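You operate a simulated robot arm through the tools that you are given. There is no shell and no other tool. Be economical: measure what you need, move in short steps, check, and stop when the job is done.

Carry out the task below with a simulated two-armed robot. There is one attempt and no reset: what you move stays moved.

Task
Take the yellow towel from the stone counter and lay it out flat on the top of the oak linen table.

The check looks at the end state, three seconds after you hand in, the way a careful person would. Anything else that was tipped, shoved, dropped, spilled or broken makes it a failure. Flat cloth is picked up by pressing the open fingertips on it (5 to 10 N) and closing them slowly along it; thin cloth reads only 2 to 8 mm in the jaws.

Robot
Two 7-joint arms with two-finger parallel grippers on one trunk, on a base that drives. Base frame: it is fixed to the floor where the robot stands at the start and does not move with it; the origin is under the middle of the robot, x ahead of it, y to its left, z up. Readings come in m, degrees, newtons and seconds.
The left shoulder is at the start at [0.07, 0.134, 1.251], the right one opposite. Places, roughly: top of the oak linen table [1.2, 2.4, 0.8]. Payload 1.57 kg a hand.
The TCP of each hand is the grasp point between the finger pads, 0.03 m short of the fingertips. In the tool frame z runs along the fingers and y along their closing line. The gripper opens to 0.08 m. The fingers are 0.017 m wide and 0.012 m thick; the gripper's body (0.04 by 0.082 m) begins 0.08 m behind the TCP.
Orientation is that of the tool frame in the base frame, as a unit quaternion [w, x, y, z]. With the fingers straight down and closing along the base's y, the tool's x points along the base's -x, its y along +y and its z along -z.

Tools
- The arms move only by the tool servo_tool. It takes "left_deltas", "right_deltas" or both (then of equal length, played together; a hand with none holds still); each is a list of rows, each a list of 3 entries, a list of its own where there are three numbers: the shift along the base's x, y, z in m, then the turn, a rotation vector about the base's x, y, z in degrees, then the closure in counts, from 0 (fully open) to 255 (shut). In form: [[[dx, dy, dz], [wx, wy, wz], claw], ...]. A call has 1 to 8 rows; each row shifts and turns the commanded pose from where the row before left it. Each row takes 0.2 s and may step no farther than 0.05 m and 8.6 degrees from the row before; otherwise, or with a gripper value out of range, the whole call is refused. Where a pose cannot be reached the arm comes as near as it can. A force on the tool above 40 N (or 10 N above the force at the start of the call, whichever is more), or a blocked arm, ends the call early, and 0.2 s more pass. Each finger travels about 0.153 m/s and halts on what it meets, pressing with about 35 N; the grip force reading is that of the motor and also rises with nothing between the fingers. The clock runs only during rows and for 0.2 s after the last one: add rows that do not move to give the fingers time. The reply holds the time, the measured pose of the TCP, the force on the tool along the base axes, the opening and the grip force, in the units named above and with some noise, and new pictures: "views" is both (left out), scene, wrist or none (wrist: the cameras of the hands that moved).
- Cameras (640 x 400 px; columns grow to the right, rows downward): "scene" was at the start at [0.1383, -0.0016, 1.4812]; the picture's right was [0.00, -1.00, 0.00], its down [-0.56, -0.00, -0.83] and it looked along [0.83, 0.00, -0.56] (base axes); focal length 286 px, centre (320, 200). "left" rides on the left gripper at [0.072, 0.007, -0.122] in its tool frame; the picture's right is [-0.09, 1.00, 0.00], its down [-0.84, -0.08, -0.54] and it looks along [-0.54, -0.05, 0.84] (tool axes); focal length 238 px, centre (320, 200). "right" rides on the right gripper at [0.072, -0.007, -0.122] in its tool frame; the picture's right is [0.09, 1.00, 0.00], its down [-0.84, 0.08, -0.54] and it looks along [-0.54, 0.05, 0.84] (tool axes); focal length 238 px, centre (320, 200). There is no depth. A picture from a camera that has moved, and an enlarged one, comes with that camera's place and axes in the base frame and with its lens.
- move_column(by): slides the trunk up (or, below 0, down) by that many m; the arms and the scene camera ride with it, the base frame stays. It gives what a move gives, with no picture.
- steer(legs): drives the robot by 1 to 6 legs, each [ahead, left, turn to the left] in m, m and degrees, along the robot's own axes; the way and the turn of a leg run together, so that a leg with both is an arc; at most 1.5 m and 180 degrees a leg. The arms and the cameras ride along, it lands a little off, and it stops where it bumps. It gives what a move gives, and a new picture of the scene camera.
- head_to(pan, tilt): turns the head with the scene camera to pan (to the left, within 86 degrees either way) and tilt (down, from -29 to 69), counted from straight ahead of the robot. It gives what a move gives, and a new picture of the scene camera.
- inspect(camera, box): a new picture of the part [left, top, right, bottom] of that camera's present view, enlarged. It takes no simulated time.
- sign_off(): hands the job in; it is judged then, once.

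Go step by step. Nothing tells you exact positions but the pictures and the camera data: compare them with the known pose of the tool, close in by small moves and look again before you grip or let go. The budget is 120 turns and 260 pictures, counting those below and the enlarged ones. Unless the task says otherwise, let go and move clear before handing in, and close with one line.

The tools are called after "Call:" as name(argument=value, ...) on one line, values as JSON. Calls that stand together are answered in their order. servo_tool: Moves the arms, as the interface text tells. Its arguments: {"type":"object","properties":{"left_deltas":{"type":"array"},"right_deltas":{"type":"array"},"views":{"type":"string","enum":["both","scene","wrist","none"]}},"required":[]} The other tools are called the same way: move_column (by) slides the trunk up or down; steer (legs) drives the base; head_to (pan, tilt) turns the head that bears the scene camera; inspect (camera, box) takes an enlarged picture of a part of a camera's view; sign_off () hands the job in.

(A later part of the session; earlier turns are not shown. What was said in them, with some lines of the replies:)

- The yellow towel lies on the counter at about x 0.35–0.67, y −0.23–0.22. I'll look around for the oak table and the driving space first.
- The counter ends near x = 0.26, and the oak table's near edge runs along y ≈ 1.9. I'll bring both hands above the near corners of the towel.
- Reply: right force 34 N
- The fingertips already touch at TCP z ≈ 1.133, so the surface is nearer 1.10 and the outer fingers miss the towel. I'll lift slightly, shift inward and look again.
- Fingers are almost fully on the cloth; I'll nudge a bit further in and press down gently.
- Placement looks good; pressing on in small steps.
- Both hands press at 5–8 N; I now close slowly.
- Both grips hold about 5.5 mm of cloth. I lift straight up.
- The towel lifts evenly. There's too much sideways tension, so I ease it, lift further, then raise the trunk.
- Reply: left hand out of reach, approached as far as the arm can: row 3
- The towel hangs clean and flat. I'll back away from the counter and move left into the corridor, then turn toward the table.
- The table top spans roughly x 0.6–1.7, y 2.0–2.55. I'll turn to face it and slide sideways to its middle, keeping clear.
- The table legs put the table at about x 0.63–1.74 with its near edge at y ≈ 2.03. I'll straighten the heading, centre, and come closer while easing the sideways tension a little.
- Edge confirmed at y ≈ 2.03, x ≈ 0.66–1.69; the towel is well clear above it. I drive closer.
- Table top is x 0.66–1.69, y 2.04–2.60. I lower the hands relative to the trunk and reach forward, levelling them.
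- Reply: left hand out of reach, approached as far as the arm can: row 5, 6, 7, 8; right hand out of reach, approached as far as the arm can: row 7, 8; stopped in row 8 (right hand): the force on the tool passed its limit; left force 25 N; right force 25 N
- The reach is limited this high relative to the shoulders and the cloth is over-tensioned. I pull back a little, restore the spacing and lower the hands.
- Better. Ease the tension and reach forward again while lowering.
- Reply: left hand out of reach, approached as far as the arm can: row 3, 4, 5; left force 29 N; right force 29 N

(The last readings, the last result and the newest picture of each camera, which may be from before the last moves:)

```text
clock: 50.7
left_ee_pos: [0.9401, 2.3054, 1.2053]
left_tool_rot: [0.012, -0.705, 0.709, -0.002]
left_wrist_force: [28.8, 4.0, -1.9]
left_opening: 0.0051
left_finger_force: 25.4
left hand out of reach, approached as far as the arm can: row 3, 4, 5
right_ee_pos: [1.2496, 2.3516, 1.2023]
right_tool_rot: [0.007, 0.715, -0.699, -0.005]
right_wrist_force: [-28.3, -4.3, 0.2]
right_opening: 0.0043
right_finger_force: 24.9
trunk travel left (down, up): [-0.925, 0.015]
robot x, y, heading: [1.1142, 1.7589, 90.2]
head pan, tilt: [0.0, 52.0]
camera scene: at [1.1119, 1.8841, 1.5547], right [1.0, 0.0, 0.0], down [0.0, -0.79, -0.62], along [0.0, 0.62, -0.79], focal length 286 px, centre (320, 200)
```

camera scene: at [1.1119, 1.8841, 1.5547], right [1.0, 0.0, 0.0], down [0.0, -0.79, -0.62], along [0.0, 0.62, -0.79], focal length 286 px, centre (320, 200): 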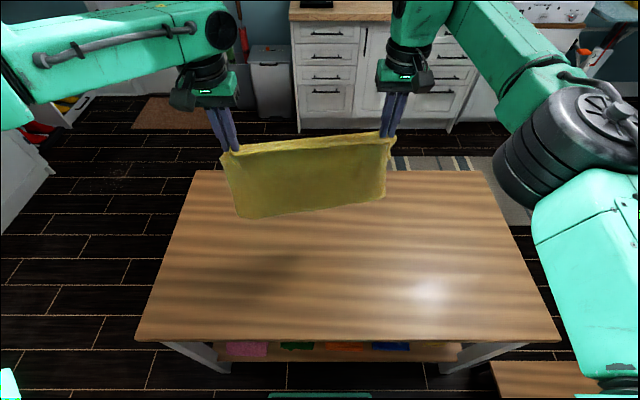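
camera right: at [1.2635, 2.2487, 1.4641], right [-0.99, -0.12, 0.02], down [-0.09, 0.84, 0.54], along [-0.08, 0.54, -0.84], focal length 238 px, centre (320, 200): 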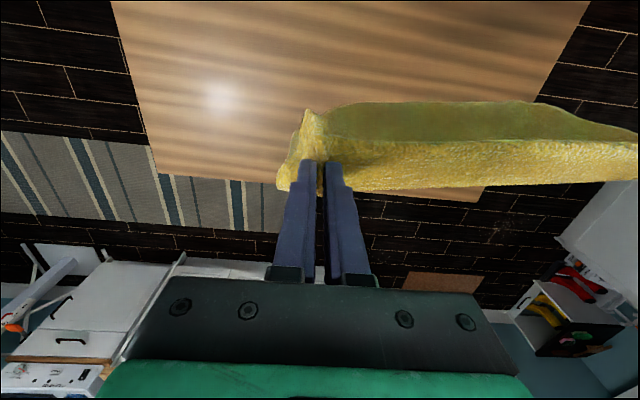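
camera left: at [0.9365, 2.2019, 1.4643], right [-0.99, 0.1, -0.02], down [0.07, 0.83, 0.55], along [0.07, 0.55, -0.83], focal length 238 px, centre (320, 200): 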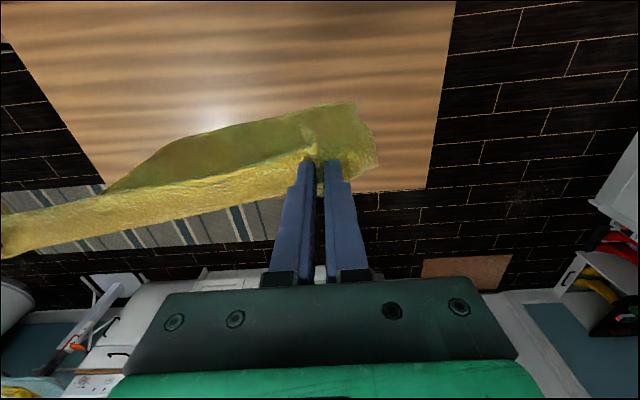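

The left arm is at its limit. I'll level the hands again and tilt both grippers so the fingers point forward, which gains reach.

Call:
servo_tool(left_deltas=[[[0.012, -0.01, 0], [0, 0, 0], 255], [[0.004, -0.01, 0], [8.5, 0, 0], 255], [[0, 0, 0], [8.5, 0, 0], 255], [[0, 0, 0], [8.5, 0, 0], 255], [[0, 0, 0], [0, 0, 0], 255]], right_deltas=[[[0.0, -0.035, 0], [0, 0, 0], 255], [[0, -0.03, 0], [8.5, 0, 0], 255], [[0, 0, 0], [8.5, 0, 0], 255], [[0, 0, 0], [8.5, 0, 0], 255], [[0, 0, 0], [0, 0, 0], 255]], views="scene")

```text
clock: 51.9
left_ee_pos: [0.9556, 2.285, 1.2054]
left_tool_rot: [0.165, -0.687, 0.691, 0.156]
left_wrist_force: [9.8, 0.2, -0.5]
left_opening: 0.0044
left_finger_force: 25.3
right_ee_pos: [1.2521, 2.2847, 1.2032]
right_tool_rot: [-0.153, 0.695, -0.684, -0.159]
right_wrist_force: [-9.2, -1.0, 0.9]
right_opening: 0.0038
right_finger_force: 24.9
trunk travel left (down, up): [-0.925, 0.015]
robot x, y, heading: [1.1098, 1.7607, 90.1]
head pan, tilt: [0.0, 52.0]
camera scene: at [1.1125, 1.8837, 1.5548], right [1.0, 0.0, 0.0], down [0.0, -0.79, -0.62], along [0.0, 0.62, -0.79], focal length 286 px, centre (320, 200)
```

scene: 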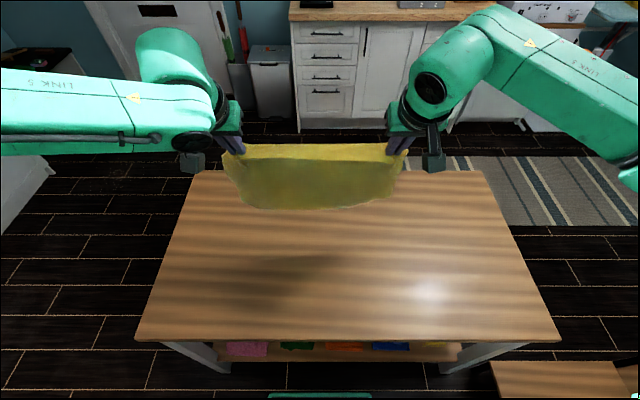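

Spacing is restored and the grippers are tilted. Now reach forward.

Call:
servo_tool(left_deltas=[[[0.001, 0.02, 0], [0, 0, 0], 255], [[0, 0.025, 0], [0, 0, 0], 255], [[0, 0.025, 0], [0, 0, 0], 255], [[0, 0.02, 0], [0, 0, 0], 255], [[0, 0, 0], [0, 0, 0], 255]], right_deltas=[[[-0.001, 0.02, 0], [0, 0, 0], 255], [[0, 0.025, 0], [0, 0, 0], 255], [[0, 0.025, 0], [0, 0, 0], 255], [[0, 0.02, 0], [0, 0, 0], 255], [[0, 0, 0], [0, 0, 0], 255]], views="scene")

```text
clock: 53.1
left_ee_pos: [0.9542, 2.3758, 1.2051]
left_tool_rot: [0.165, -0.686, 0.691, 0.155]
left_wrist_force: [7.9, -0.5, 0.6]
left_opening: 0.0043
left_finger_force: 25.3
right_ee_pos: [1.2505, 2.3748, 1.203]
right_tool_rot: [-0.152, 0.696, -0.683, -0.158]
right_wrist_force: [-7.7, 0.8, -0.3]
right_opening: 0.0038
right_finger_force: 25.0
trunk travel left (down, up): [-0.925, 0.015]
robot x, y, heading: [1.1125, 1.7601, 90.3]
head pan, tilt: [0.0, 52.0]
camera scene: at [1.1119, 1.8837, 1.5548], right [1.0, 0.0, 0.0], down [0.0, -0.79, -0.62], along [0.0, 0.62, -0.79], focal length 286 px, centre (320, 200)
```

scene: 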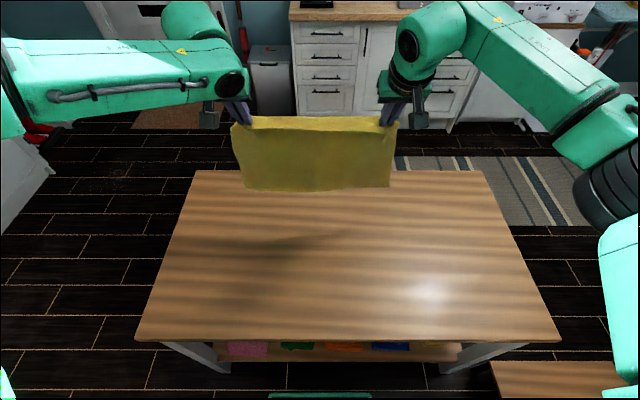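

Hands are at y ≈ 2.375. I lower the trunk so the hem approaches the table.

Call:
move_column(by=-0.1)

Call:
head_to(pan=0, tilt=42)

```text
clock: 54.4
left_ee_pos: [0.9548, 2.3754, 1.1049]
left_tool_rot: [0.164, -0.687, 0.691, 0.155]
left_wrist_force: [7.4, 0.1, -0.6]
left_opening: 0.0044
left_finger_force: 24.6
right_ee_pos: [1.2518, 2.3745, 1.1019]
right_tool_rot: [-0.152, 0.696, -0.684, -0.158]
right_wrist_force: [-7.9, 0.0, 0.1]
right_opening: 0.0037
right_finger_force: 24.5
trunk travel left (down, up): [-0.825, 0.115]
robot x, y, heading: [1.1088, 1.7617, 89.9]
head pan, tilt: [0.0, 52.0]
```

```text
clock: 55.1
left_ee_pos: [0.954, 2.3754, 1.1051]
left_tool_rot: [0.165, -0.686, 0.691, 0.155]
left_wrist_force: [7.6, -0.4, -0.6]
left_opening: 0.0044
left_finger_force: 25.0
right_ee_pos: [1.2497, 2.3747, 1.1027]
right_tool_rot: [-0.152, 0.696, -0.684, -0.159]
right_wrist_force: [-7.6, 0.3, -1.2]
right_opening: 0.0036
right_finger_force: 24.1
trunk travel left (down, up): [-0.825, 0.115]
robot x, y, heading: [1.1082, 1.7594, 90.1]
head pan, tilt: [0.0, 42.0]
camera scene: at [1.1117, 1.892, 1.4686], right [1.0, 0.0, 0.0], down [0.0, -0.67, -0.74], along [0.0, 0.74, -0.67], focal length 286 px, centre (320, 200)
```

scene: 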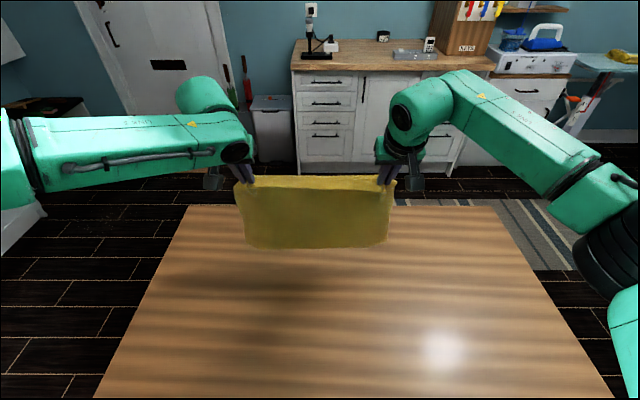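

The hem is about 6 cm over the table. I lower until it just touches.

Call:
move_column(by=-0.055)

Call:
inspect(camera="scene", box=[160, 100, 480, 300])

```text
clock: 56.1
left_ee_pos: [0.9532, 2.3755, 1.0516]
left_tool_rot: [0.164, -0.687, 0.691, 0.154]
left_wrist_force: [7.9, 0.5, -1.0]
left_opening: 0.0043
left_finger_force: 25.3
right_ee_pos: [1.2517, 2.374, 1.048]
right_tool_rot: [-0.152, 0.696, -0.683, -0.159]
right_wrist_force: [-7.4, 1.0, -0.6]
right_opening: 0.0039
right_finger_force: 24.5
trunk travel left (down, up): [-0.77, 0.17]
robot x, y, heading: [1.1132, 1.7583, 90.0]
head pan, tilt: [0.0, 42.0]
```

```text
2.00 times, centred on (320, 200) of scene
camera zoom: at [1.1117, 1.8919, 1.4137], right [1.0, 0.0, 0.0], down [0.0, -0.67, -0.74], along [0.0, 0.74, -0.67], focal length 571 px, centre (320, 200)
```

zoom: 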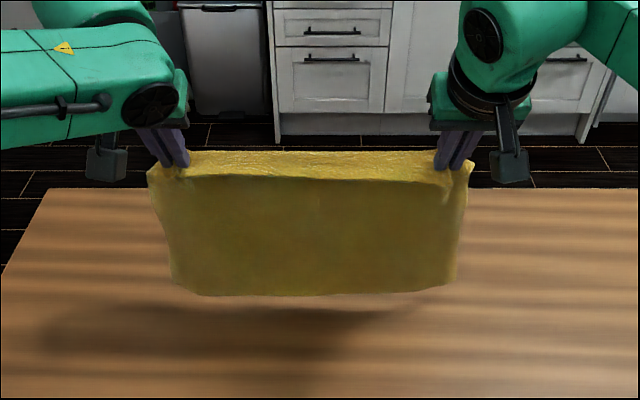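

Still slightly above. Lower a bit more.

Call:
move_column(by=-0.035)

Call:
inspect(camera="scene", box=[160, 100, 480, 300])

```text
clock: 56.9
left_ee_pos: [0.9553, 2.376, 1.0147]
left_tool_rot: [0.164, -0.686, 0.691, 0.155]
left_wrist_force: [6.9, 0.5, -0.8]
left_opening: 0.0042
left_finger_force: 25.2
right_ee_pos: [1.2514, 2.3751, 1.012]
right_tool_rot: [-0.152, 0.696, -0.683, -0.159]
right_wrist_force: [-7.6, 0.3, -0.8]
right_opening: 0.0039
right_finger_force: 24.7
trunk travel left (down, up): [-0.735, 0.205]
robot x, y, heading: [1.1095, 1.7618, 90.0]
head pan, tilt: [0.0, 42.0]
```

```text
2.00 times, centred on (320, 200) of scene
camera zoom: at [1.1117, 1.8918, 1.3787], right [1.0, 0.0, 0.0], down [0.0, -0.67, -0.74], along [0.0, 0.74, -0.67], focal length 571 px, centre (320, 200)
```

zoom: 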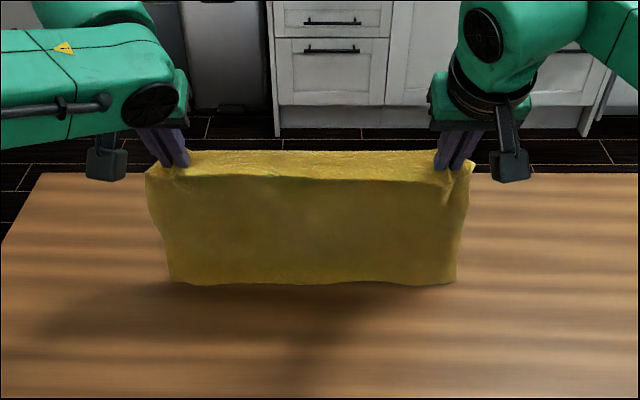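

The hem has landed at y ≈ 2.37 (table z ≈ 0.80). Now I draw the hands back and lower alternately to lay the cloth down.

Call:
servo_tool(left_deltas=[[[0, -0.03, 0], [0, 0, 0], 255], [[0, -0.03, -0.005], [0, 0, 0], 255], [[0, -0.03, -0.015], [0, 0, 0], 255], [[0, -0.02, -0.015], [0, 0, 0], 255], [[0, 0, 0], [0, 0, 0], 255]], right_deltas=[[[0, -0.03, 0], [0, 0, 0], 255], [[0, -0.03, -0.005], [0, 0, 0], 255], [[0, -0.03, -0.015], [0, 0, 0], 255], [[0, -0.02, -0.015], [0, 0, 0], 255], [[0, 0, 0], [0, 0, 0], 255]], views="scene")

```text
clock: 58.1
left_ee_pos: [0.9543, 2.2671, 0.9789]
left_tool_rot: [0.165, -0.687, 0.691, 0.154]
left_wrist_force: [12.1, -0.1, -0.5]
left_opening: 0.0045
left_finger_force: 24.8
right_ee_pos: [1.2533, 2.265, 0.9761]
right_tool_rot: [-0.152, 0.696, -0.683, -0.159]
right_wrist_force: [-12.1, 0.5, -0.1]
right_opening: 0.0039
right_finger_force: 24.9
trunk travel left (down, up): [-0.735, 0.205]
robot x, y, heading: [1.1122, 1.7544, 90.0]
head pan, tilt: [0.0, 42.0]
camera scene: at [1.1117, 1.8927, 1.3786], right [1.0, 0.0, 0.0], down [0.0, -0.67, -0.74], along [0.0, 0.74, -0.67], focal length 286 px, centre (320, 200)
```

scene: 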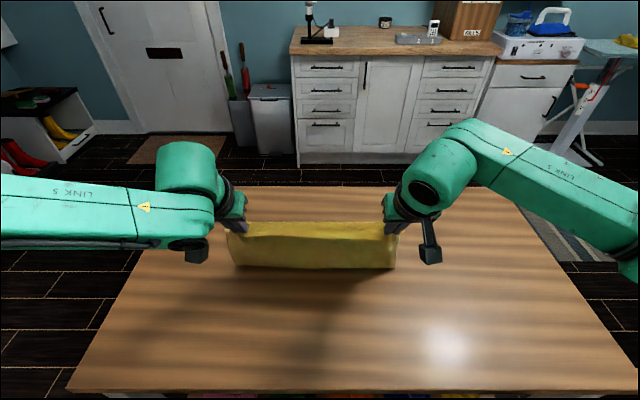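

I check with a wrist camera whether the hem stays forward on the table.

Call:
inspect(camera="right", box=[0, 0, 640, 400])

Call:
inspect(camera="scene", box=[200, 180, 440, 330])

```text
1.00 times, centred on (320, 200) of right
camera zoom: at [1.2617, 2.1485, 1.0553], right [-0.99, -0.1, -0.03], down [-0.08, 0.52, 0.85], along [-0.07, 0.85, -0.53], focal length 238 px, centre (320, 200)
```

zoom: 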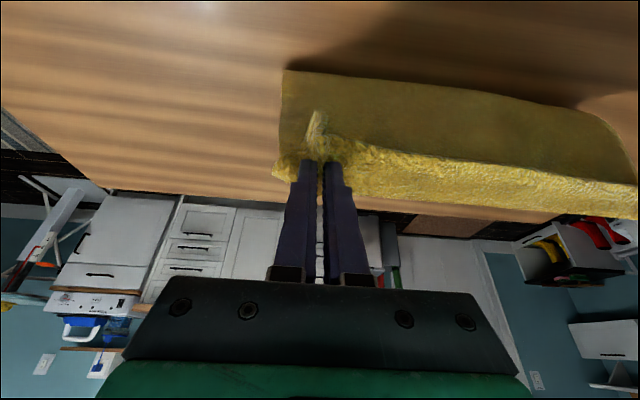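

```text
2.67 times, centred on (320, 255) of scene
camera zoom: at [1.1117, 1.8927, 1.3786], right [1.0, 0.0, 0.0], down [0.0, -0.67, -0.74], along [0.0, 0.74, -0.67], focal length 762 px, centre (320, 53)
```

zoom: 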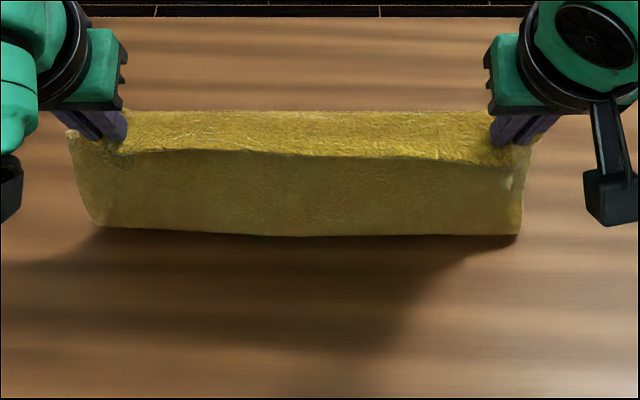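

The hem still lies forward and the cloth is bending at the table as intended. Continuing diagonally.

Call:
servo_tool(left_deltas=[[[0.001, -0.025, -0.015], [0, 0, 0], 255], [[0.001, -0.025, -0.02], [0, 0, 0], 255], [[0, -0.02, -0.015], [0, 0, 0], 255], [[0, 0, 0], [0, 0, 0], 255]], right_deltas=[[[-0.001, -0.025, -0.015], [0, 0, 0], 255], [[-0.001, -0.025, -0.02], [0, 0, 0], 255], [[0, -0.02, -0.015], [0, 0, 0], 255], [[0, 0, 0], [0, 0, 0], 255]], views="both")

```text
clock: 59.1
left_ee_pos: [0.9593, 2.1954, 0.9297]
left_tool_rot: [0.164, -0.688, 0.69, 0.155]
left_wrist_force: [3.1, -0.1, -0.7]
left_opening: 0.0042
left_finger_force: 24.7
right_ee_pos: [1.2504, 2.1988, 0.9278]
right_tool_rot: [-0.153, 0.696, -0.683, -0.158]
right_wrist_force: [-2.7, 0.7, -0.7]
right_opening: 0.0039
right_finger_force: 24.3
trunk travel left (down, up): [-0.735, 0.205]
robot x, y, heading: [1.1141, 1.7587, 90.0]
head pan, tilt: [0.0, 42.0]
camera scene: at [1.1118, 1.8922, 1.3787], right [1.0, 0.0, 0.0], down [0.0, -0.67, -0.74], along [0.0, 0.74, -0.67], focal length 286 px, centre (320, 200)
camera right: at [1.2586, 2.0811, 1.0062], right [-0.99, -0.1, -0.04], down [-0.08, 0.52, 0.85], along [-0.07, 0.85, -0.53], focal length 238 px, centre (320, 200)
camera left: at [0.9498, 2.0761, 1.0072], right [-1.0, 0.09, 0.03], down [0.07, 0.51, 0.86], along [0.06, 0.85, -0.52], focal length 238 px, centre (320, 200)
```

scene: 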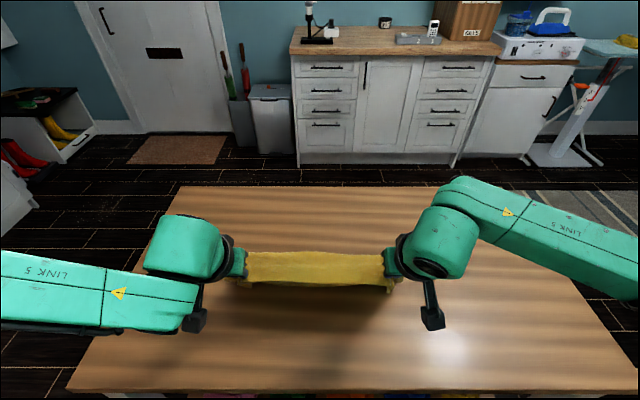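
right: 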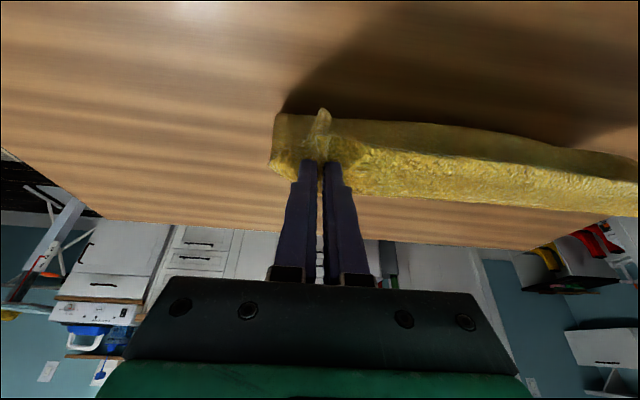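
left: 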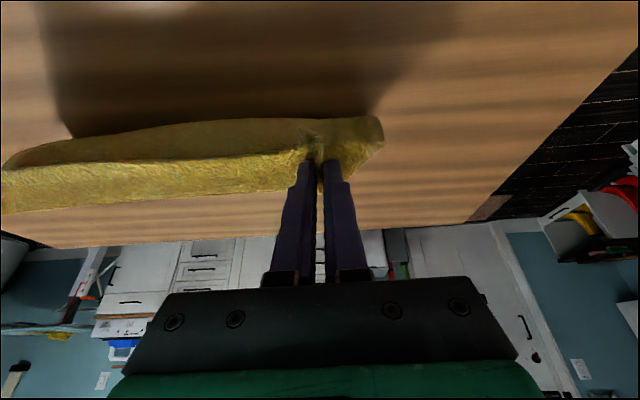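

Going well. Lower the trunk a little and continue back and down.

Call:
move_column(by=-0.04)

Call:
servo_tool(left_deltas=[[[0, -0.02, -0.01], [0, 0, 0], 255], [[0, -0.02, -0.015], [0, 0, 0], 255], [[0, -0.015, -0.01], [0, 0, 0], 255], [[0, 0, 0], [0, 0, 0], 255]], right_deltas=[[[0, -0.02, -0.01], [0, 0, 0], 255], [[0, -0.02, -0.015], [0, 0, 0], 255], [[0, -0.018, -0.01], [0, 0, 0], 255], [[0, 0, 0], [0, 0, 0], 255]], views="both")

```text
clock: 59.9
left_ee_pos: [0.9598, 2.1945, 0.8911]
left_tool_rot: [0.164, -0.687, 0.691, 0.155]
left_wrist_force: [3.2, 1.1, -0.5]
left_opening: 0.0043
left_finger_force: 25.2
right_ee_pos: [1.2507, 2.1975, 0.8871]
right_tool_rot: [-0.153, 0.696, -0.683, -0.159]
right_wrist_force: [-2.8, -1.3, -0.2]
right_opening: 0.0036
right_finger_force: 24.5
trunk travel left (down, up): [-0.695, 0.245]
robot x, y, heading: [1.1127, 1.7611, 90.3]
head pan, tilt: [0.0, 42.0]
```

```text
clock: 60.9
left_ee_pos: [0.9526, 2.1601, 0.8514]
left_tool_rot: [0.164, -0.687, 0.691, 0.154]
left_wrist_force: [6.3, -1.1, 0.4]
left_opening: 0.0046
left_finger_force: 24.4
left hand out of reach, approached as far as the arm can: row 2, 3
right_ee_pos: [1.2485, 2.1387, 0.8527]
right_tool_rot: [-0.153, 0.696, -0.683, -0.16]
right_wrist_force: [-7.6, 0.3, 0.3]
right_opening: 0.0038
right_finger_force: 24.7
trunk travel left (down, up): [-0.695, 0.245]
robot x, y, heading: [1.1115, 1.7622, 90.3]
head pan, tilt: [0.0, 42.0]
camera scene: at [1.1125, 1.892, 1.3387], right [1.0, 0.0, 0.0], down [0.0, -0.67, -0.74], along [0.0, 0.74, -0.67], focal length 286 px, centre (320, 200)
camera right: at [1.2571, 2.0219, 0.9314], right [-0.99, -0.1, -0.03], down [-0.08, 0.52, 0.85], along [-0.07, 0.85, -0.53], focal length 238 px, centre (320, 200)
camera left: at [0.9438, 2.042, 0.9288], right [-1.0, 0.09, 0.03], down [0.07, 0.51, 0.86], along [0.07, 0.85, -0.52], focal length 238 px, centre (320, 200)
```

scene: 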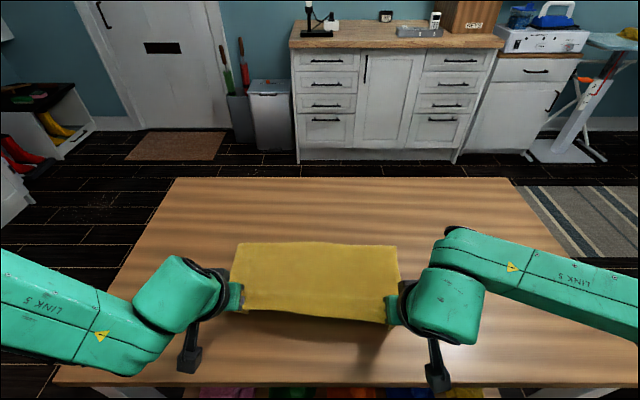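
right: 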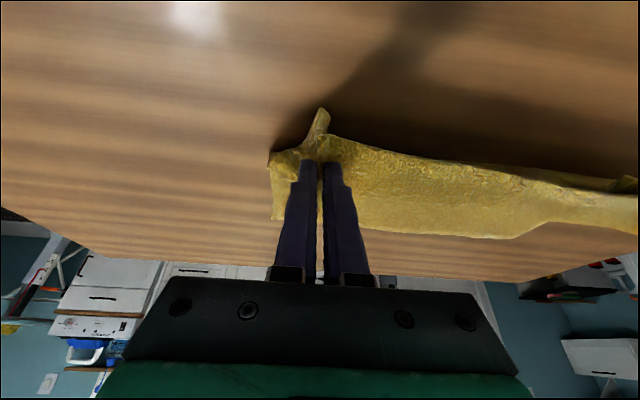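
left: 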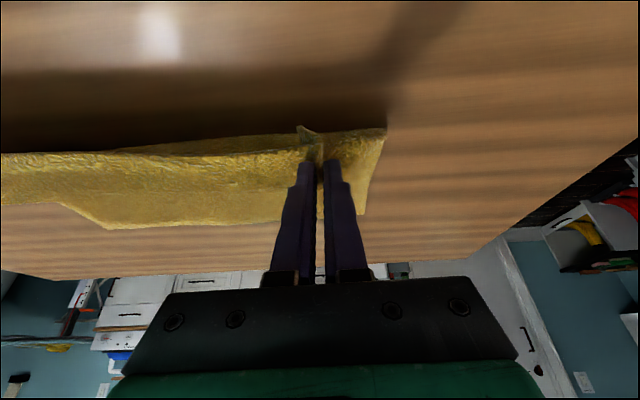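

Almost laid; the left hand is limited by the tilt. I straighten the grippers while drawing back.

Call:
servo_tool(left_deltas=[[[0.002, 0, 0], [-8.5, 0, 0], 255], [[0.001, -0.01, 0], [-8.5, 0, 0], 255], [[0, -0.02, 0], [-8.5, 0, 0], 255], [[0, -0.02, 0], [0, 0, 0], 255], [[0, 0, 0], [0, 0, 0], 255]], right_deltas=[[[0, 0, 0], [-8.5, 0, 0], 255], [[0, -0.007, 0], [-8.5, 0, 0], 255], [[0, -0.011, 0], [-8.5, 0, 0], 255], [[0, -0.01, 0], [0, 0, 0], 255], [[0, 0, 0], [0, 0, 0], 255]], views="both")

```text
clock: 62.1
left_ee_pos: [0.9542, 2.1119, 0.8512]
left_tool_rot: [0.009, -0.705, 0.709, -0.002]
left_wrist_force: [7.1, 0.3, 1.1]
left_opening: 0.0046
left_finger_force: 24.9
right_ee_pos: [1.25, 2.1119, 0.8512]
right_tool_rot: [0.005, 0.712, -0.702, -0.003]
right_wrist_force: [-6.4, -0.1, -1.7]
right_opening: 0.0038
right_finger_force: 24.6
trunk travel left (down, up): [-0.695, 0.245]
robot x, y, heading: [1.1098, 1.7607, 90.3]
head pan, tilt: [0.0, 42.0]
camera scene: at [1.1119, 1.8927, 1.3386], right [1.0, 0.0, 0.0], down [0.0, -0.67, -0.74], along [0.0, 0.74, -0.67], focal length 286 px, centre (320, 200)
camera right: at [1.258, 2.0411, 0.9729], right [-0.99, -0.11, 0.01], down [-0.08, 0.84, 0.54], along [-0.07, 0.54, -0.84], focal length 238 px, centre (320, 200)
camera left: at [0.9449, 2.0382, 0.9718], right [-1.0, 0.1, -0.01], down [0.07, 0.83, 0.55], along [0.06, 0.55, -0.83], focal length 238 px, centre (320, 200)
```

scene: 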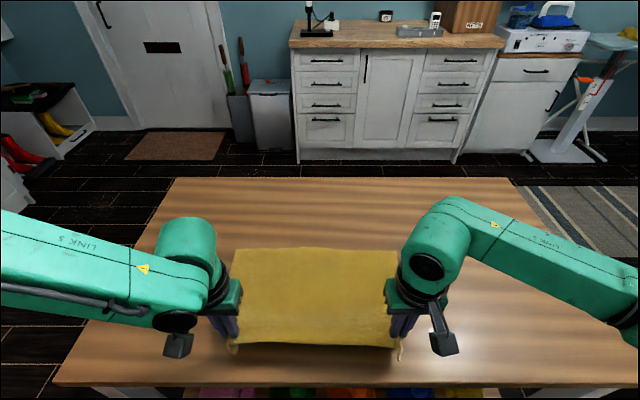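
right: 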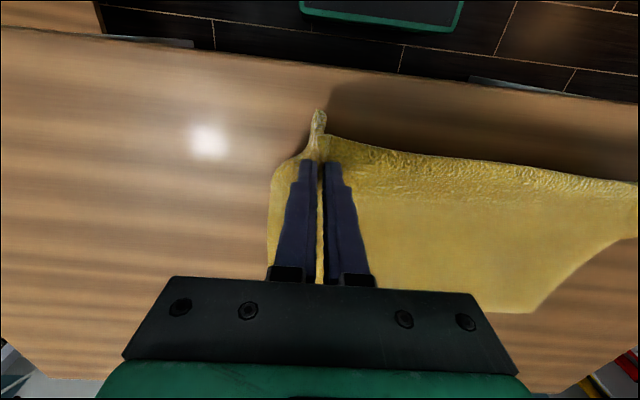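
left: 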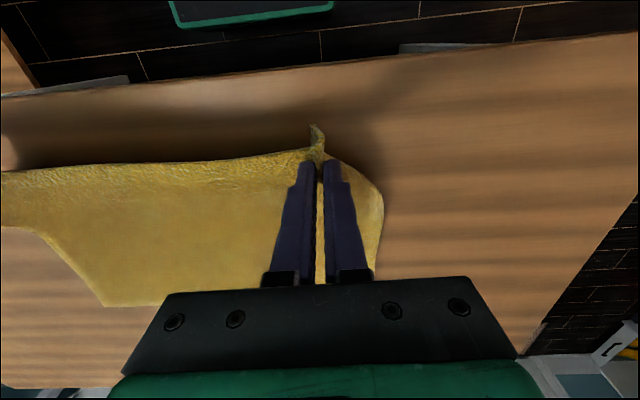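

The cloth is extended nicely. Lower the fingertips to the table while drawing slightly back.

Call:
servo_tool(left_deltas=[[[0, -0.006, -0.007], [0, 0, 0], 255], [[0, -0.004, -0.006], [0, 0, 0], 255], [[0, 0, -0.003], [0, 0, 0], 255], [[0, 0, 0], [0, 0, 0], 255]], right_deltas=[[[0, -0.006, -0.007], [0, 0, 0], 255], [[0, -0.004, -0.006], [0, 0, 0], 255], [[0, 0, -0.003], [0, 0, 0], 255], [[0, 0, 0], [0, 0, 0], 255]], views="none")

```text
clock: 63.1
left_ee_pos: [0.9535, 2.0989, 0.8367]
left_tool_rot: [0.009, -0.706, 0.708, -0.002]
left_wrist_force: [7.3, 0.4, -0.3]
left_opening: 0.0044
left_finger_force: 25.0
right_ee_pos: [1.2501, 2.1043, 0.8361]
right_tool_rot: [0.005, 0.713, -0.702, -0.003]
right_wrist_force: [-6.9, 0.0, -0.4]
right_opening: 0.0037
right_finger_force: 24.2
trunk travel left (down, up): [-0.695, 0.245]
robot x, y, heading: [1.1127, 1.759, 90.1]
head pan, tilt: [0.0, 42.0]
```

Call:
servo_tool(left_deltas=[[[0, 0, -0.002], [0, 0, 0], 255], [[0, 0, -0.002], [0, 0, 0], 255], [[0, 0, 0], [0, 0, 0], 255]], right_deltas=[[[0, -0.003, -0.002], [0, 0, 0], 255], [[0, 0, -0.002], [0, 0, 0], 255], [[0, 0, 0], [0, 0, 0], 255]], views="wrist")

```text
clock: 63.9
left_ee_pos: [0.9549, 2.0985, 0.8316]
left_tool_rot: [0.009, -0.706, 0.708, -0.002]
left_wrist_force: [6.0, 1.2, -0.3]
left_opening: 0.0042
left_finger_force: 24.7
right_ee_pos: [1.2491, 2.0993, 0.8324]
right_tool_rot: [0.004, 0.712, -0.702, -0.004]
right_wrist_force: [-5.7, -0.1, -0.6]
right_opening: 0.0039
right_finger_force: 24.7
trunk travel left (down, up): [-0.695, 0.245]
robot x, y, heading: [1.1156, 1.7599, 90.1]
head pan, tilt: [0.0, 42.0]
camera right: at [1.2582, 2.0277, 0.9539], right [-0.99, -0.11, 0.01], down [-0.08, 0.84, 0.54], along [-0.07, 0.54, -0.84], focal length 238 px, centre (320, 200)
camera left: at [0.9456, 2.0261, 0.9524], right [-1.0, 0.09, -0.01], down [0.07, 0.83, 0.55], along [0.06, 0.55, -0.83], focal length 238 px, centre (320, 200)
```

right: 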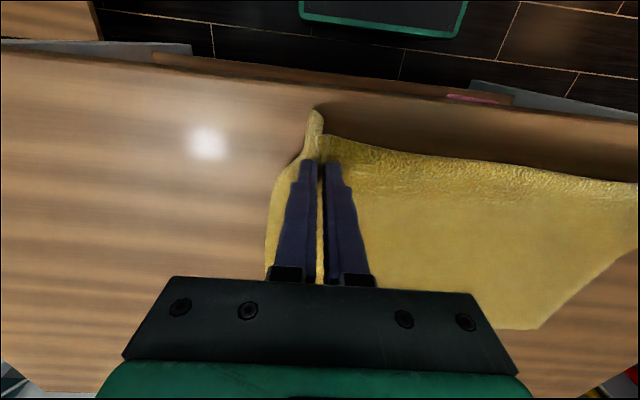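
left: 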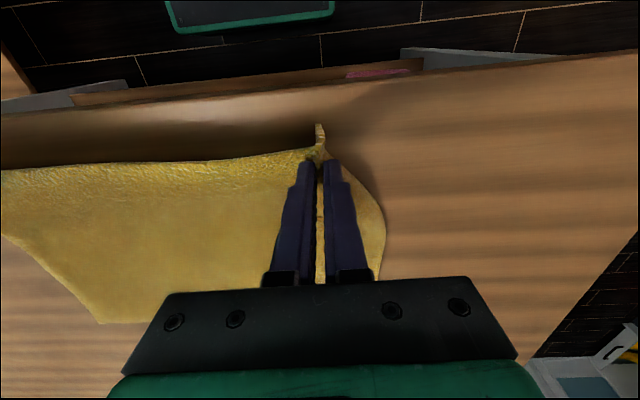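

No contact yet; continue down gently.

Call:
servo_tool(left_deltas=[[[0, 0, -0.002], [0, 0, 0], 255], [[0, 0, -0.002], [0, 0, 0], 255], [[0, 0, -0.002], [0, 0, 0], 255], [[0, 0, 0], [0, 0, 0], 255]], right_deltas=[[[0, 0, -0.002], [0, 0, 0], 255], [[0, 0, -0.002], [0, 0, 0], 255], [[0, 0, -0.002], [0, 0, 0], 255], [[0, 0, 0], [0, 0, 0], 255]], views="none")

```text
clock: 64.9
left_ee_pos: [0.9552, 2.1003, 0.8252]
left_tool_rot: [0.009, -0.706, 0.708, -0.002]
left_wrist_force: [6.4, 0.6, 0.0]
left_opening: 0.0042
left_finger_force: 25.2
right_ee_pos: [1.2496, 2.0993, 0.8264]
right_tool_rot: [0.004, 0.713, -0.701, -0.003]
right_wrist_force: [-6.5, -0.3, 0.1]
right_opening: 0.0037
right_finger_force: 24.5
trunk travel left (down, up): [-0.695, 0.245]
robot x, y, heading: [1.1114, 1.7589, 89.9]
head pan, tilt: [0.0, 42.0]
```

Call:
servo_tool(left_deltas=[[[0, 0, -0.002], [0, 0, 0], 255], [[0, 0, -0.002], [0, 0, 0], 255], [[0, 0, -0.002], [0, 0, 0], 255], [[0, 0, 0], [0, 0, 0], 255]], right_deltas=[[[0, 0, -0.002], [0, 0, 0], 255], [[0, 0, -0.002], [0, 0, 0], 255], [[0, 0, -0.002], [0, 0, 0], 255], [[0, 0, 0], [0, 0, 0], 255]], views="scene")

```text
clock: 65.9
left_ee_pos: [0.9547, 2.099, 0.8178]
left_tool_rot: [0.009, -0.706, 0.709, -0.002]
left_wrist_force: [5.7, 0.8, -0.7]
left_opening: 0.0044
left_finger_force: 24.7
right_ee_pos: [1.2494, 2.0988, 0.8205]
right_tool_rot: [0.005, 0.713, -0.701, -0.005]
right_wrist_force: [-6.6, 0.0, 0.0]
right_opening: 0.0038
right_finger_force: 24.3
trunk travel left (down, up): [-0.695, 0.245]
robot x, y, heading: [1.1096, 1.7579, 90.0]
head pan, tilt: [0.0, 42.0]
camera scene: at [1.1117, 1.892, 1.3387], right [1.0, 0.0, 0.0], down [0.0, -0.67, -0.74], along [0.0, 0.74, -0.67], focal length 286 px, centre (320, 200)
```

scene: 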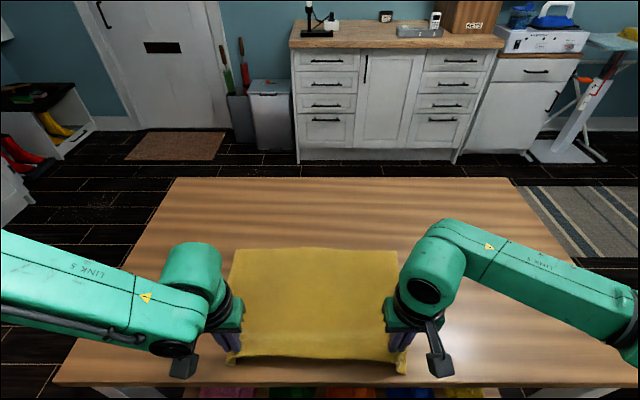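

Call:
servo_tool(left_deltas=[[[0, 0, -0.003], [0, 0, 0], 255], [[0, 0, -0.003], [0, 0, 0], 255], [[0, 0, -0.003], [0, 0, 0], 255], [[0, 0, 0], [0, 0, 0], 255]], right_deltas=[[[0, 0, -0.003], [0, 0, 0], 255], [[0, 0, -0.003], [0, 0, 0], 255], [[0, 0, -0.003], [0, 0, 0], 255], [[0, 0, 0], [0, 0, 0], 255]], views="wrist")

```text
clock: 66.9
left_ee_pos: [0.9531, 2.0988, 0.8097]
left_tool_rot: [0.009, -0.706, 0.709, -0.003]
left_wrist_force: [8.2, -0.8, 0.5]
left_opening: 0.0042
left_finger_force: 24.9
right_ee_pos: [1.2504, 2.099, 0.8126]
right_tool_rot: [0.005, 0.712, -0.702, -0.005]
right_wrist_force: [-7.5, -0.6, 0.6]
right_opening: 0.0036
right_finger_force: 24.2
trunk travel left (down, up): [-0.695, 0.245]
robot x, y, heading: [1.1132, 1.7572, 90.3]
head pan, tilt: [0.0, 42.0]
camera right: at [1.2588, 2.0279, 0.9339], right [-0.99, -0.11, 0.01], down [-0.08, 0.84, 0.54], along [-0.07, 0.54, -0.84], focal length 238 px, centre (320, 200)
camera left: at [0.9448, 2.0259, 0.9303], right [-1.0, 0.1, -0.01], down [0.07, 0.83, 0.55], along [0.06, 0.55, -0.83], focal length 238 px, centre (320, 200)
```

right: 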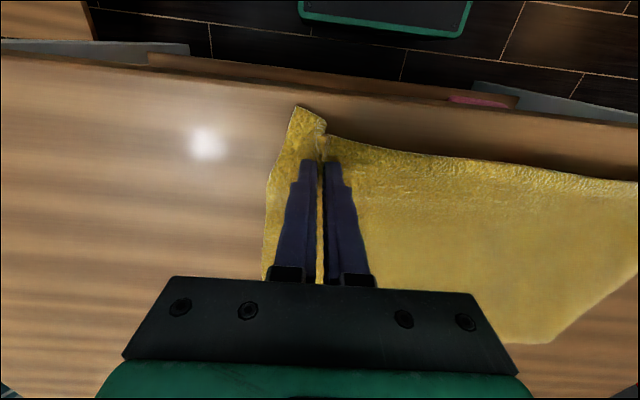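
left: 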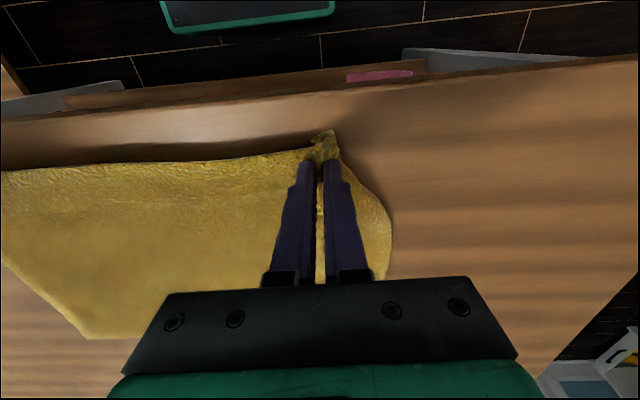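

Corners are starting to spread on the table. A little further down.

Call:
servo_tool(left_deltas=[[[0, 0, -0.002], [0, 0, 0], 255], [[0, 0, -0.002], [0, 0, 0], 255], [[0, 0, -0.002], [0, 0, 0], 255], [[0, 0, 0], [0, 0, 0], 255]], right_deltas=[[[0, 0, -0.003], [0, 0, 0], 255], [[0, 0, -0.003], [0, 0, 0], 255], [[0, 0, -0.002], [0, 0, 0], 255], [[0, 0, 0], [0, 0, 0], 255]], views="none")

```text
clock: 67.9
left_ee_pos: [0.9535, 2.1001, 0.8046]
left_tool_rot: [0.01, -0.705, 0.709, -0.002]
left_wrist_force: [7.1, -0.8, 0.4]
left_opening: 0.0042
left_finger_force: 25.1
right_ee_pos: [1.2504, 2.0985, 0.8036]
right_tool_rot: [0.005, 0.712, -0.702, -0.003]
right_wrist_force: [-6.5, 0.8, -0.7]
right_opening: 0.0035
right_finger_force: 24.6
trunk travel left (down, up): [-0.695, 0.245]
robot x, y, heading: [1.1146, 1.7612, 90.1]
head pan, tilt: [0.0, 42.0]
```

Call:
servo_tool(left_deltas=[[[0, 0, -0.002], [0, 0, 0], 255], [[0, 0, -0.002], [0, 0, 0], 255], [[0, 0, -0.002], [0, 0, 0], 255], [[0, 0, 0], [0, 0, 0], 255]], right_deltas=[[[0, 0, -0.002], [0, 0, 0], 255], [[0, 0, -0.002], [0, 0, 0], 255], [[0, 0, -0.002], [0, 0, 0], 255], [[0, 0, 0], [0, 0, 0], 255]], views="wrist")

```text
clock: 68.9
left_ee_pos: [0.9541, 2.1008, 0.7987]
left_tool_rot: [0.008, -0.707, 0.707, -0.002]
left_wrist_force: [7.2, 0.1, 1.5]
left_opening: 0.0041
left_finger_force: 25.2
right_ee_pos: [1.2499, 2.0979, 0.7958]
right_tool_rot: [0.004, 0.713, -0.701, -0.005]
right_wrist_force: [-6.5, -0.2, -0.5]
right_opening: 0.004
right_finger_force: 25.0
trunk travel left (down, up): [-0.695, 0.245]
robot x, y, heading: [1.1136, 1.7584, 90.1]
head pan, tilt: [0.0, 42.0]
camera right: at [1.2584, 2.027, 0.9185], right [-0.99, -0.11, 0.01], down [-0.08, 0.84, 0.54], along [-0.07, 0.54, -0.84], focal length 238 px, centre (320, 200)
camera left: at [0.9445, 2.0268, 0.9192], right [-1.0, 0.1, -0.01], down [0.07, 0.83, 0.55], along [0.07, 0.55, -0.83], focal length 238 px, centre (320, 200)
```

right: 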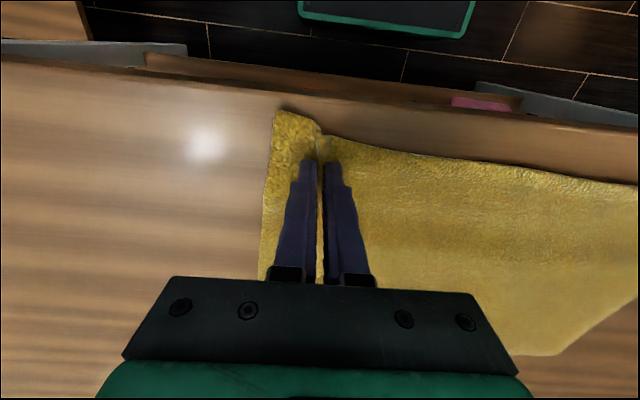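
left: 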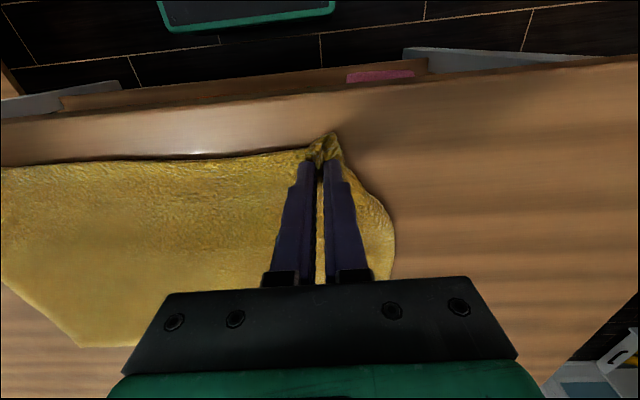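

Call:
servo_tool(left_deltas=[[[0, 0, -0.001], [0, 0, 0], 255], [[0, 0, -0.001], [0, 0, 0], 255], [[0, 0, 0], [0, 0, 0], 255]], right_deltas=[[[0, 0, -0.002], [0, 0, 0], 255], [[0, 0, -0.001], [0, 0, 0], 255], [[0, 0, 0], [0, 0, 0], 255]], views="none")

Call:
inspect(camera="left", box=[220, 100, 440, 300])

```text
clock: 69.7
left_ee_pos: [0.9532, 2.1001, 0.7956]
left_tool_rot: [0.009, -0.705, 0.709, -0.001]
left_wrist_force: [7.6, -0.5, 5.0]
left_opening: 0.0044
left_finger_force: 25.0
right_ee_pos: [1.2509, 2.0972, 0.795]
right_tool_rot: [0.004, 0.713, -0.701, -0.005]
right_wrist_force: [-9.1, -0.2, 2.9]
right_opening: 0.0039
right_finger_force: 24.4
trunk travel left (down, up): [-0.695, 0.245]
robot x, y, heading: [1.1098, 1.7593, 90.3]
head pan, tilt: [0.0, 42.0]
```

```text
2.00 times, centred on (330, 200) of left
camera zoom: at [0.9446, 2.0266, 0.9168], right [-1.0, 0.1, -0.01], down [0.07, 0.83, 0.55], along [0.07, 0.55, -0.83], focal length 477 px, centre (300, 200)
```

zoom: 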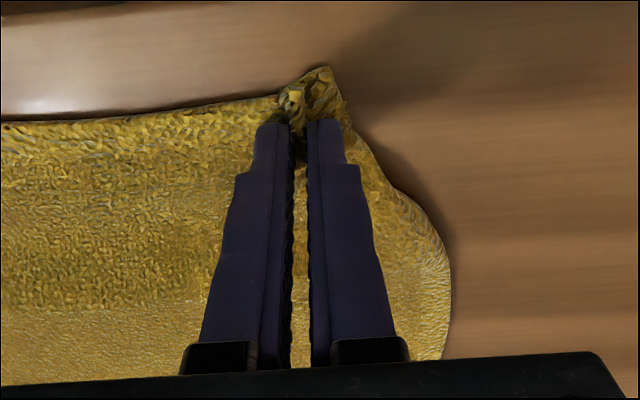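

Both fingertips touch the table. I open slowly under light contact so the gathers spread back out.

Call:
servo_tool(left_deltas=[[[0, 0, 0], [0, 0, 0], 236], [[0, 0, 0], [0, 0, 0], 218], [[0, 0, 0], [0, 0, 0], 200], [[0, 0, 0], [0, 0, 0], 182], [[0, 0, 0], [0, 0, 0], 164], [[0, 0, 0], [0, 0, 0], 146], [[0, 0, 0], [0, 0, 0], 128], [[0, 0, 0], [0, 0, 0], 112]], right_deltas=[[[0, 0, 0], [0, 0, 0], 236], [[0, 0, 0], [0, 0, 0], 218], [[0, 0, 0], [0, 0, 0], 200], [[0, 0, 0], [0, 0, 0], 182], [[0, 0, 0], [0, 0, 0], 164], [[0, 0, 0], [0, 0, 0], 146], [[0, 0, 0], [0, 0, 0], 128], [[0, 0, 0], [0, 0, 0], 112]], views="wrist")

```text
clock: 71.5
left_ee_pos: [0.9536, 2.1006, 0.7972]
left_tool_rot: [0.009, -0.706, 0.708, -0.001]
left_wrist_force: [0.8, -0.2, 3.2]
left_opening: 0.0437
left_finger_force: 0.1
right_ee_pos: [1.251, 2.099, 0.7958]
right_tool_rot: [0.005, 0.713, -0.702, -0.004]
right_wrist_force: [-1.1, -0.1, 2.0]
right_opening: 0.0435
right_finger_force: 0.1
trunk travel left (down, up): [-0.695, 0.245]
robot x, y, heading: [1.1143, 1.7601, 90.1]
head pan, tilt: [0.0, 42.0]
camera right: at [1.2592, 2.0274, 0.9162], right [-0.99, -0.11, 0.01], down [-0.08, 0.84, 0.54], along [-0.07, 0.54, -0.84], focal length 238 px, centre (320, 200)
camera left: at [0.9447, 2.0268, 0.9167], right [-1.0, 0.1, -0.01], down [0.07, 0.83, 0.55], along [0.06, 0.55, -0.83], focal length 238 px, centre (320, 200)
```

right: 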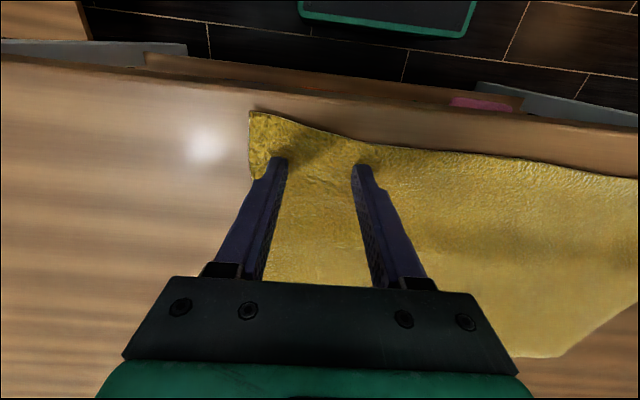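
left: 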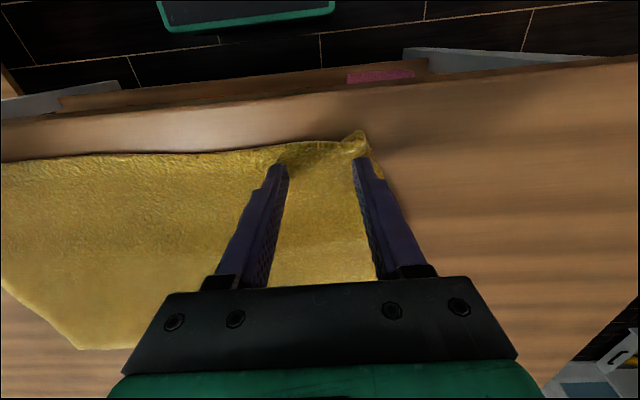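

The gathers spread out nicely. I lift both hands straight up and look.

Call:
servo_tool(left_deltas=[[[0, 0, 0.01], [0, 0, 0], 112], [[0, 0, 0.03], [0, 0, 0], 112], [[0, 0, 0.04], [0, 0, 0], 112], [[0, 0, 0.04], [0, 0, 0], 112], [[0, 0, 0], [0, 0, 0], 112]], right_deltas=[[[0, 0, 0.01], [0, 0, 0], 112], [[0, 0, 0.03], [0, 0, 0], 112], [[0, 0, 0.04], [0, 0, 0], 112], [[0, 0, 0.04], [0, 0, 0], 112], [[0, 0, 0], [0, 0, 0], 112]], views="wrist")

Call:
head_to(pan=0, tilt=58)

```text
clock: 72.7
left_ee_pos: [0.9526, 2.1015, 0.9176]
left_tool_rot: [0.009, -0.706, 0.708, -0.002]
left_wrist_force: [0.2, -0.7, 0.6]
left_opening: 0.0449
left_finger_force: 0.0
right_ee_pos: [1.2521, 2.0971, 0.9157]
right_tool_rot: [0.004, 0.713, -0.701, -0.002]
right_wrist_force: [-0.4, -0.1, 1.0]
right_opening: 0.0448
right_finger_force: 0.0
trunk travel left (down, up): [-0.695, 0.245]
robot x, y, heading: [1.1148, 1.7625, 90.1]
head pan, tilt: [0.0, 42.0]
camera right: at [1.2604, 2.0258, 1.0377], right [-0.99, -0.11, 0.01], down [-0.08, 0.84, 0.54], along [-0.07, 0.54, -0.84], focal length 238 px, centre (320, 200)
camera left: at [0.9431, 2.0283, 1.0381], right [-1.0, 0.1, -0.01], down [0.07, 0.83, 0.55], along [0.06, 0.55, -0.83], focal length 238 px, centre (320, 200)
```

right: 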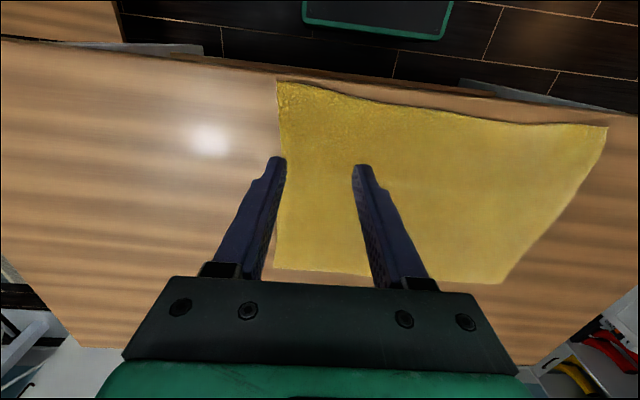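
left: 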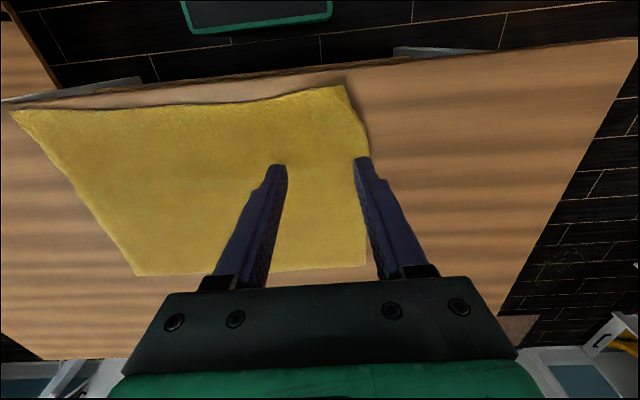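

```text
clock: 73.5
left_ee_pos: [0.9519, 2.1014, 0.9172]
left_tool_rot: [0.01, -0.706, 0.708, -0.002]
left_wrist_force: [-0.5, -0.5, 0.1]
left_opening: 0.0449
left_finger_force: 0.0
right_ee_pos: [1.2524, 2.0975, 0.9164]
right_tool_rot: [0.005, 0.712, -0.702, -0.003]
right_wrist_force: [-0.3, 0.6, -0.1]
right_opening: 0.0447
right_finger_force: 0.0
trunk travel left (down, up): [-0.695, 0.245]
robot x, y, heading: [1.1135, 1.7594, 90.1]
head pan, tilt: [0.0, 58.0]
camera scene: at [1.1119, 1.8772, 1.3173], right [1.0, 0.0, 0.0], down [0.0, -0.85, -0.53], along [0.0, 0.53, -0.85], focal length 286 px, centre (320, 200)
```

scene: 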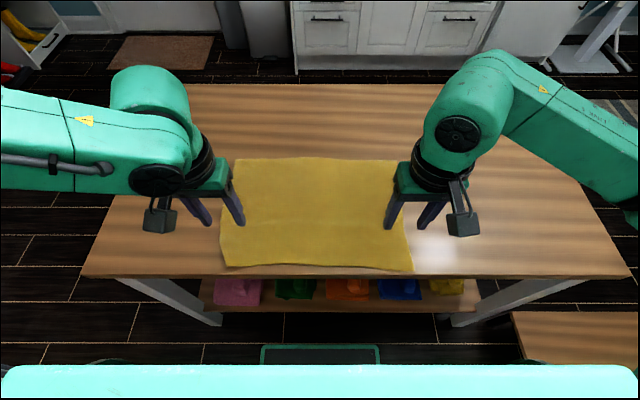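

The towel lies flat within the table top. I raise the trunk to clear the hands and check the edges.

Call:
move_column(by=0.2)

Call:
inspect(camera="scene", box=[200, 120, 440, 270])

Call:
inspect(camera="left", box=[0, 0, 640, 400])

```text
clock: 75.7
left_ee_pos: [0.9527, 2.1012, 1.1178]
left_tool_rot: [0.008, -0.706, 0.709, -0.002]
left_wrist_force: [0.2, 0.9, -0.1]
left_opening: 0.0448
left_finger_force: 0.0
right_ee_pos: [1.2531, 2.0964, 1.116]
right_tool_rot: [0.005, 0.713, -0.701, -0.003]
right_wrist_force: [0.0, -0.6, 0.6]
right_opening: 0.0451
right_finger_force: 0.1
trunk travel left (down, up): [-0.895, 0.045]
robot x, y, heading: [1.1168, 1.7584, 90.1]
head pan, tilt: [0.0, 58.0]
```

```text
2.67 times, centred on (320, 195) of scene
camera zoom: at [1.1117, 1.8774, 1.5172], right [1.0, 0.0, 0.0], down [0.0, -0.85, -0.53], along [0.0, 0.53, -0.85], focal length 762 px, centre (320, 213)
```

zoom: 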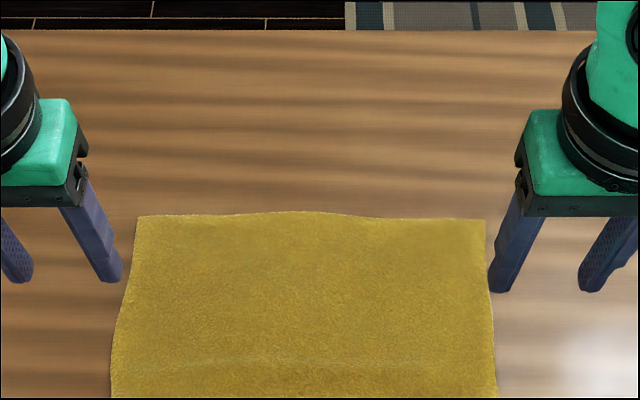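

```text
1.00 times, centred on (320, 200) of left
camera zoom: at [0.9436, 2.028, 1.238], right [-1.0, 0.1, -0.01], down [0.07, 0.83, 0.55], along [0.06, 0.55, -0.83], focal length 238 px, centre (320, 200)
```

zoom: 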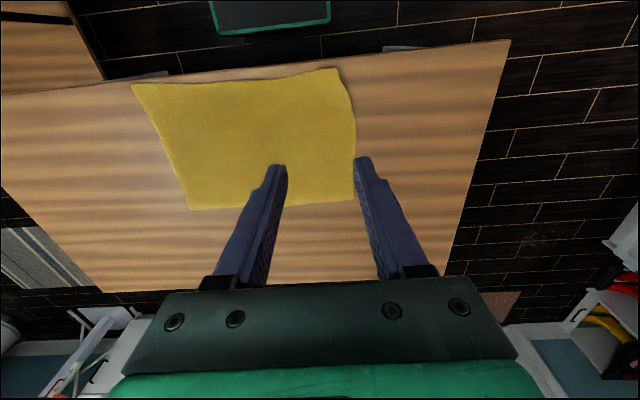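

Flat from this side; one close look at the near edge.

Call:
inspect(camera="scene", box=[200, 200, 440, 350])

Call:
inspect(camera="right", box=[200, 0, 640, 275])

```text
2.67 times, centred on (320, 275) of scene
camera zoom: at [1.1117, 1.8774, 1.5172], right [1.0, 0.0, 0.0], down [0.0, -0.85, -0.53], along [0.0, 0.53, -0.85], focal length 762 px, centre (320, 0)
```

zoom: 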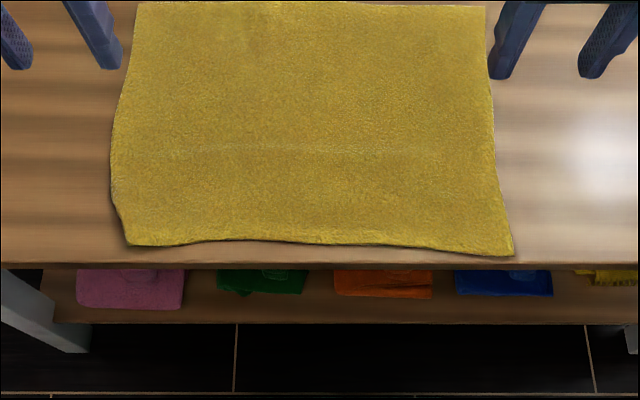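

```text
1.45 times, centred on (420, 138) of right
camera zoom: at [1.2609, 2.0254, 1.2372], right [-0.99, -0.11, 0.01], down [-0.08, 0.84, 0.54], along [-0.07, 0.54, -0.84], focal length 347 px, centre (174, 291)
```

zoom: 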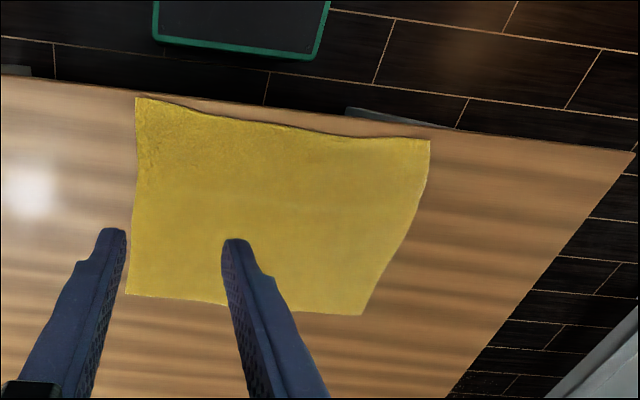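

The towel is flat and fully on the table top, both hands are empty and clear, and nothing else was touched. Handing in.

Call:
sign_off()

```text
The job is handed in.
```

The yellow towel is laid out flat on the oak linen table, fully on the top. Its near edge sits only about 1–2 cm from the table's front edge, and its near-left corner is pulled in by roughly 1 cm.
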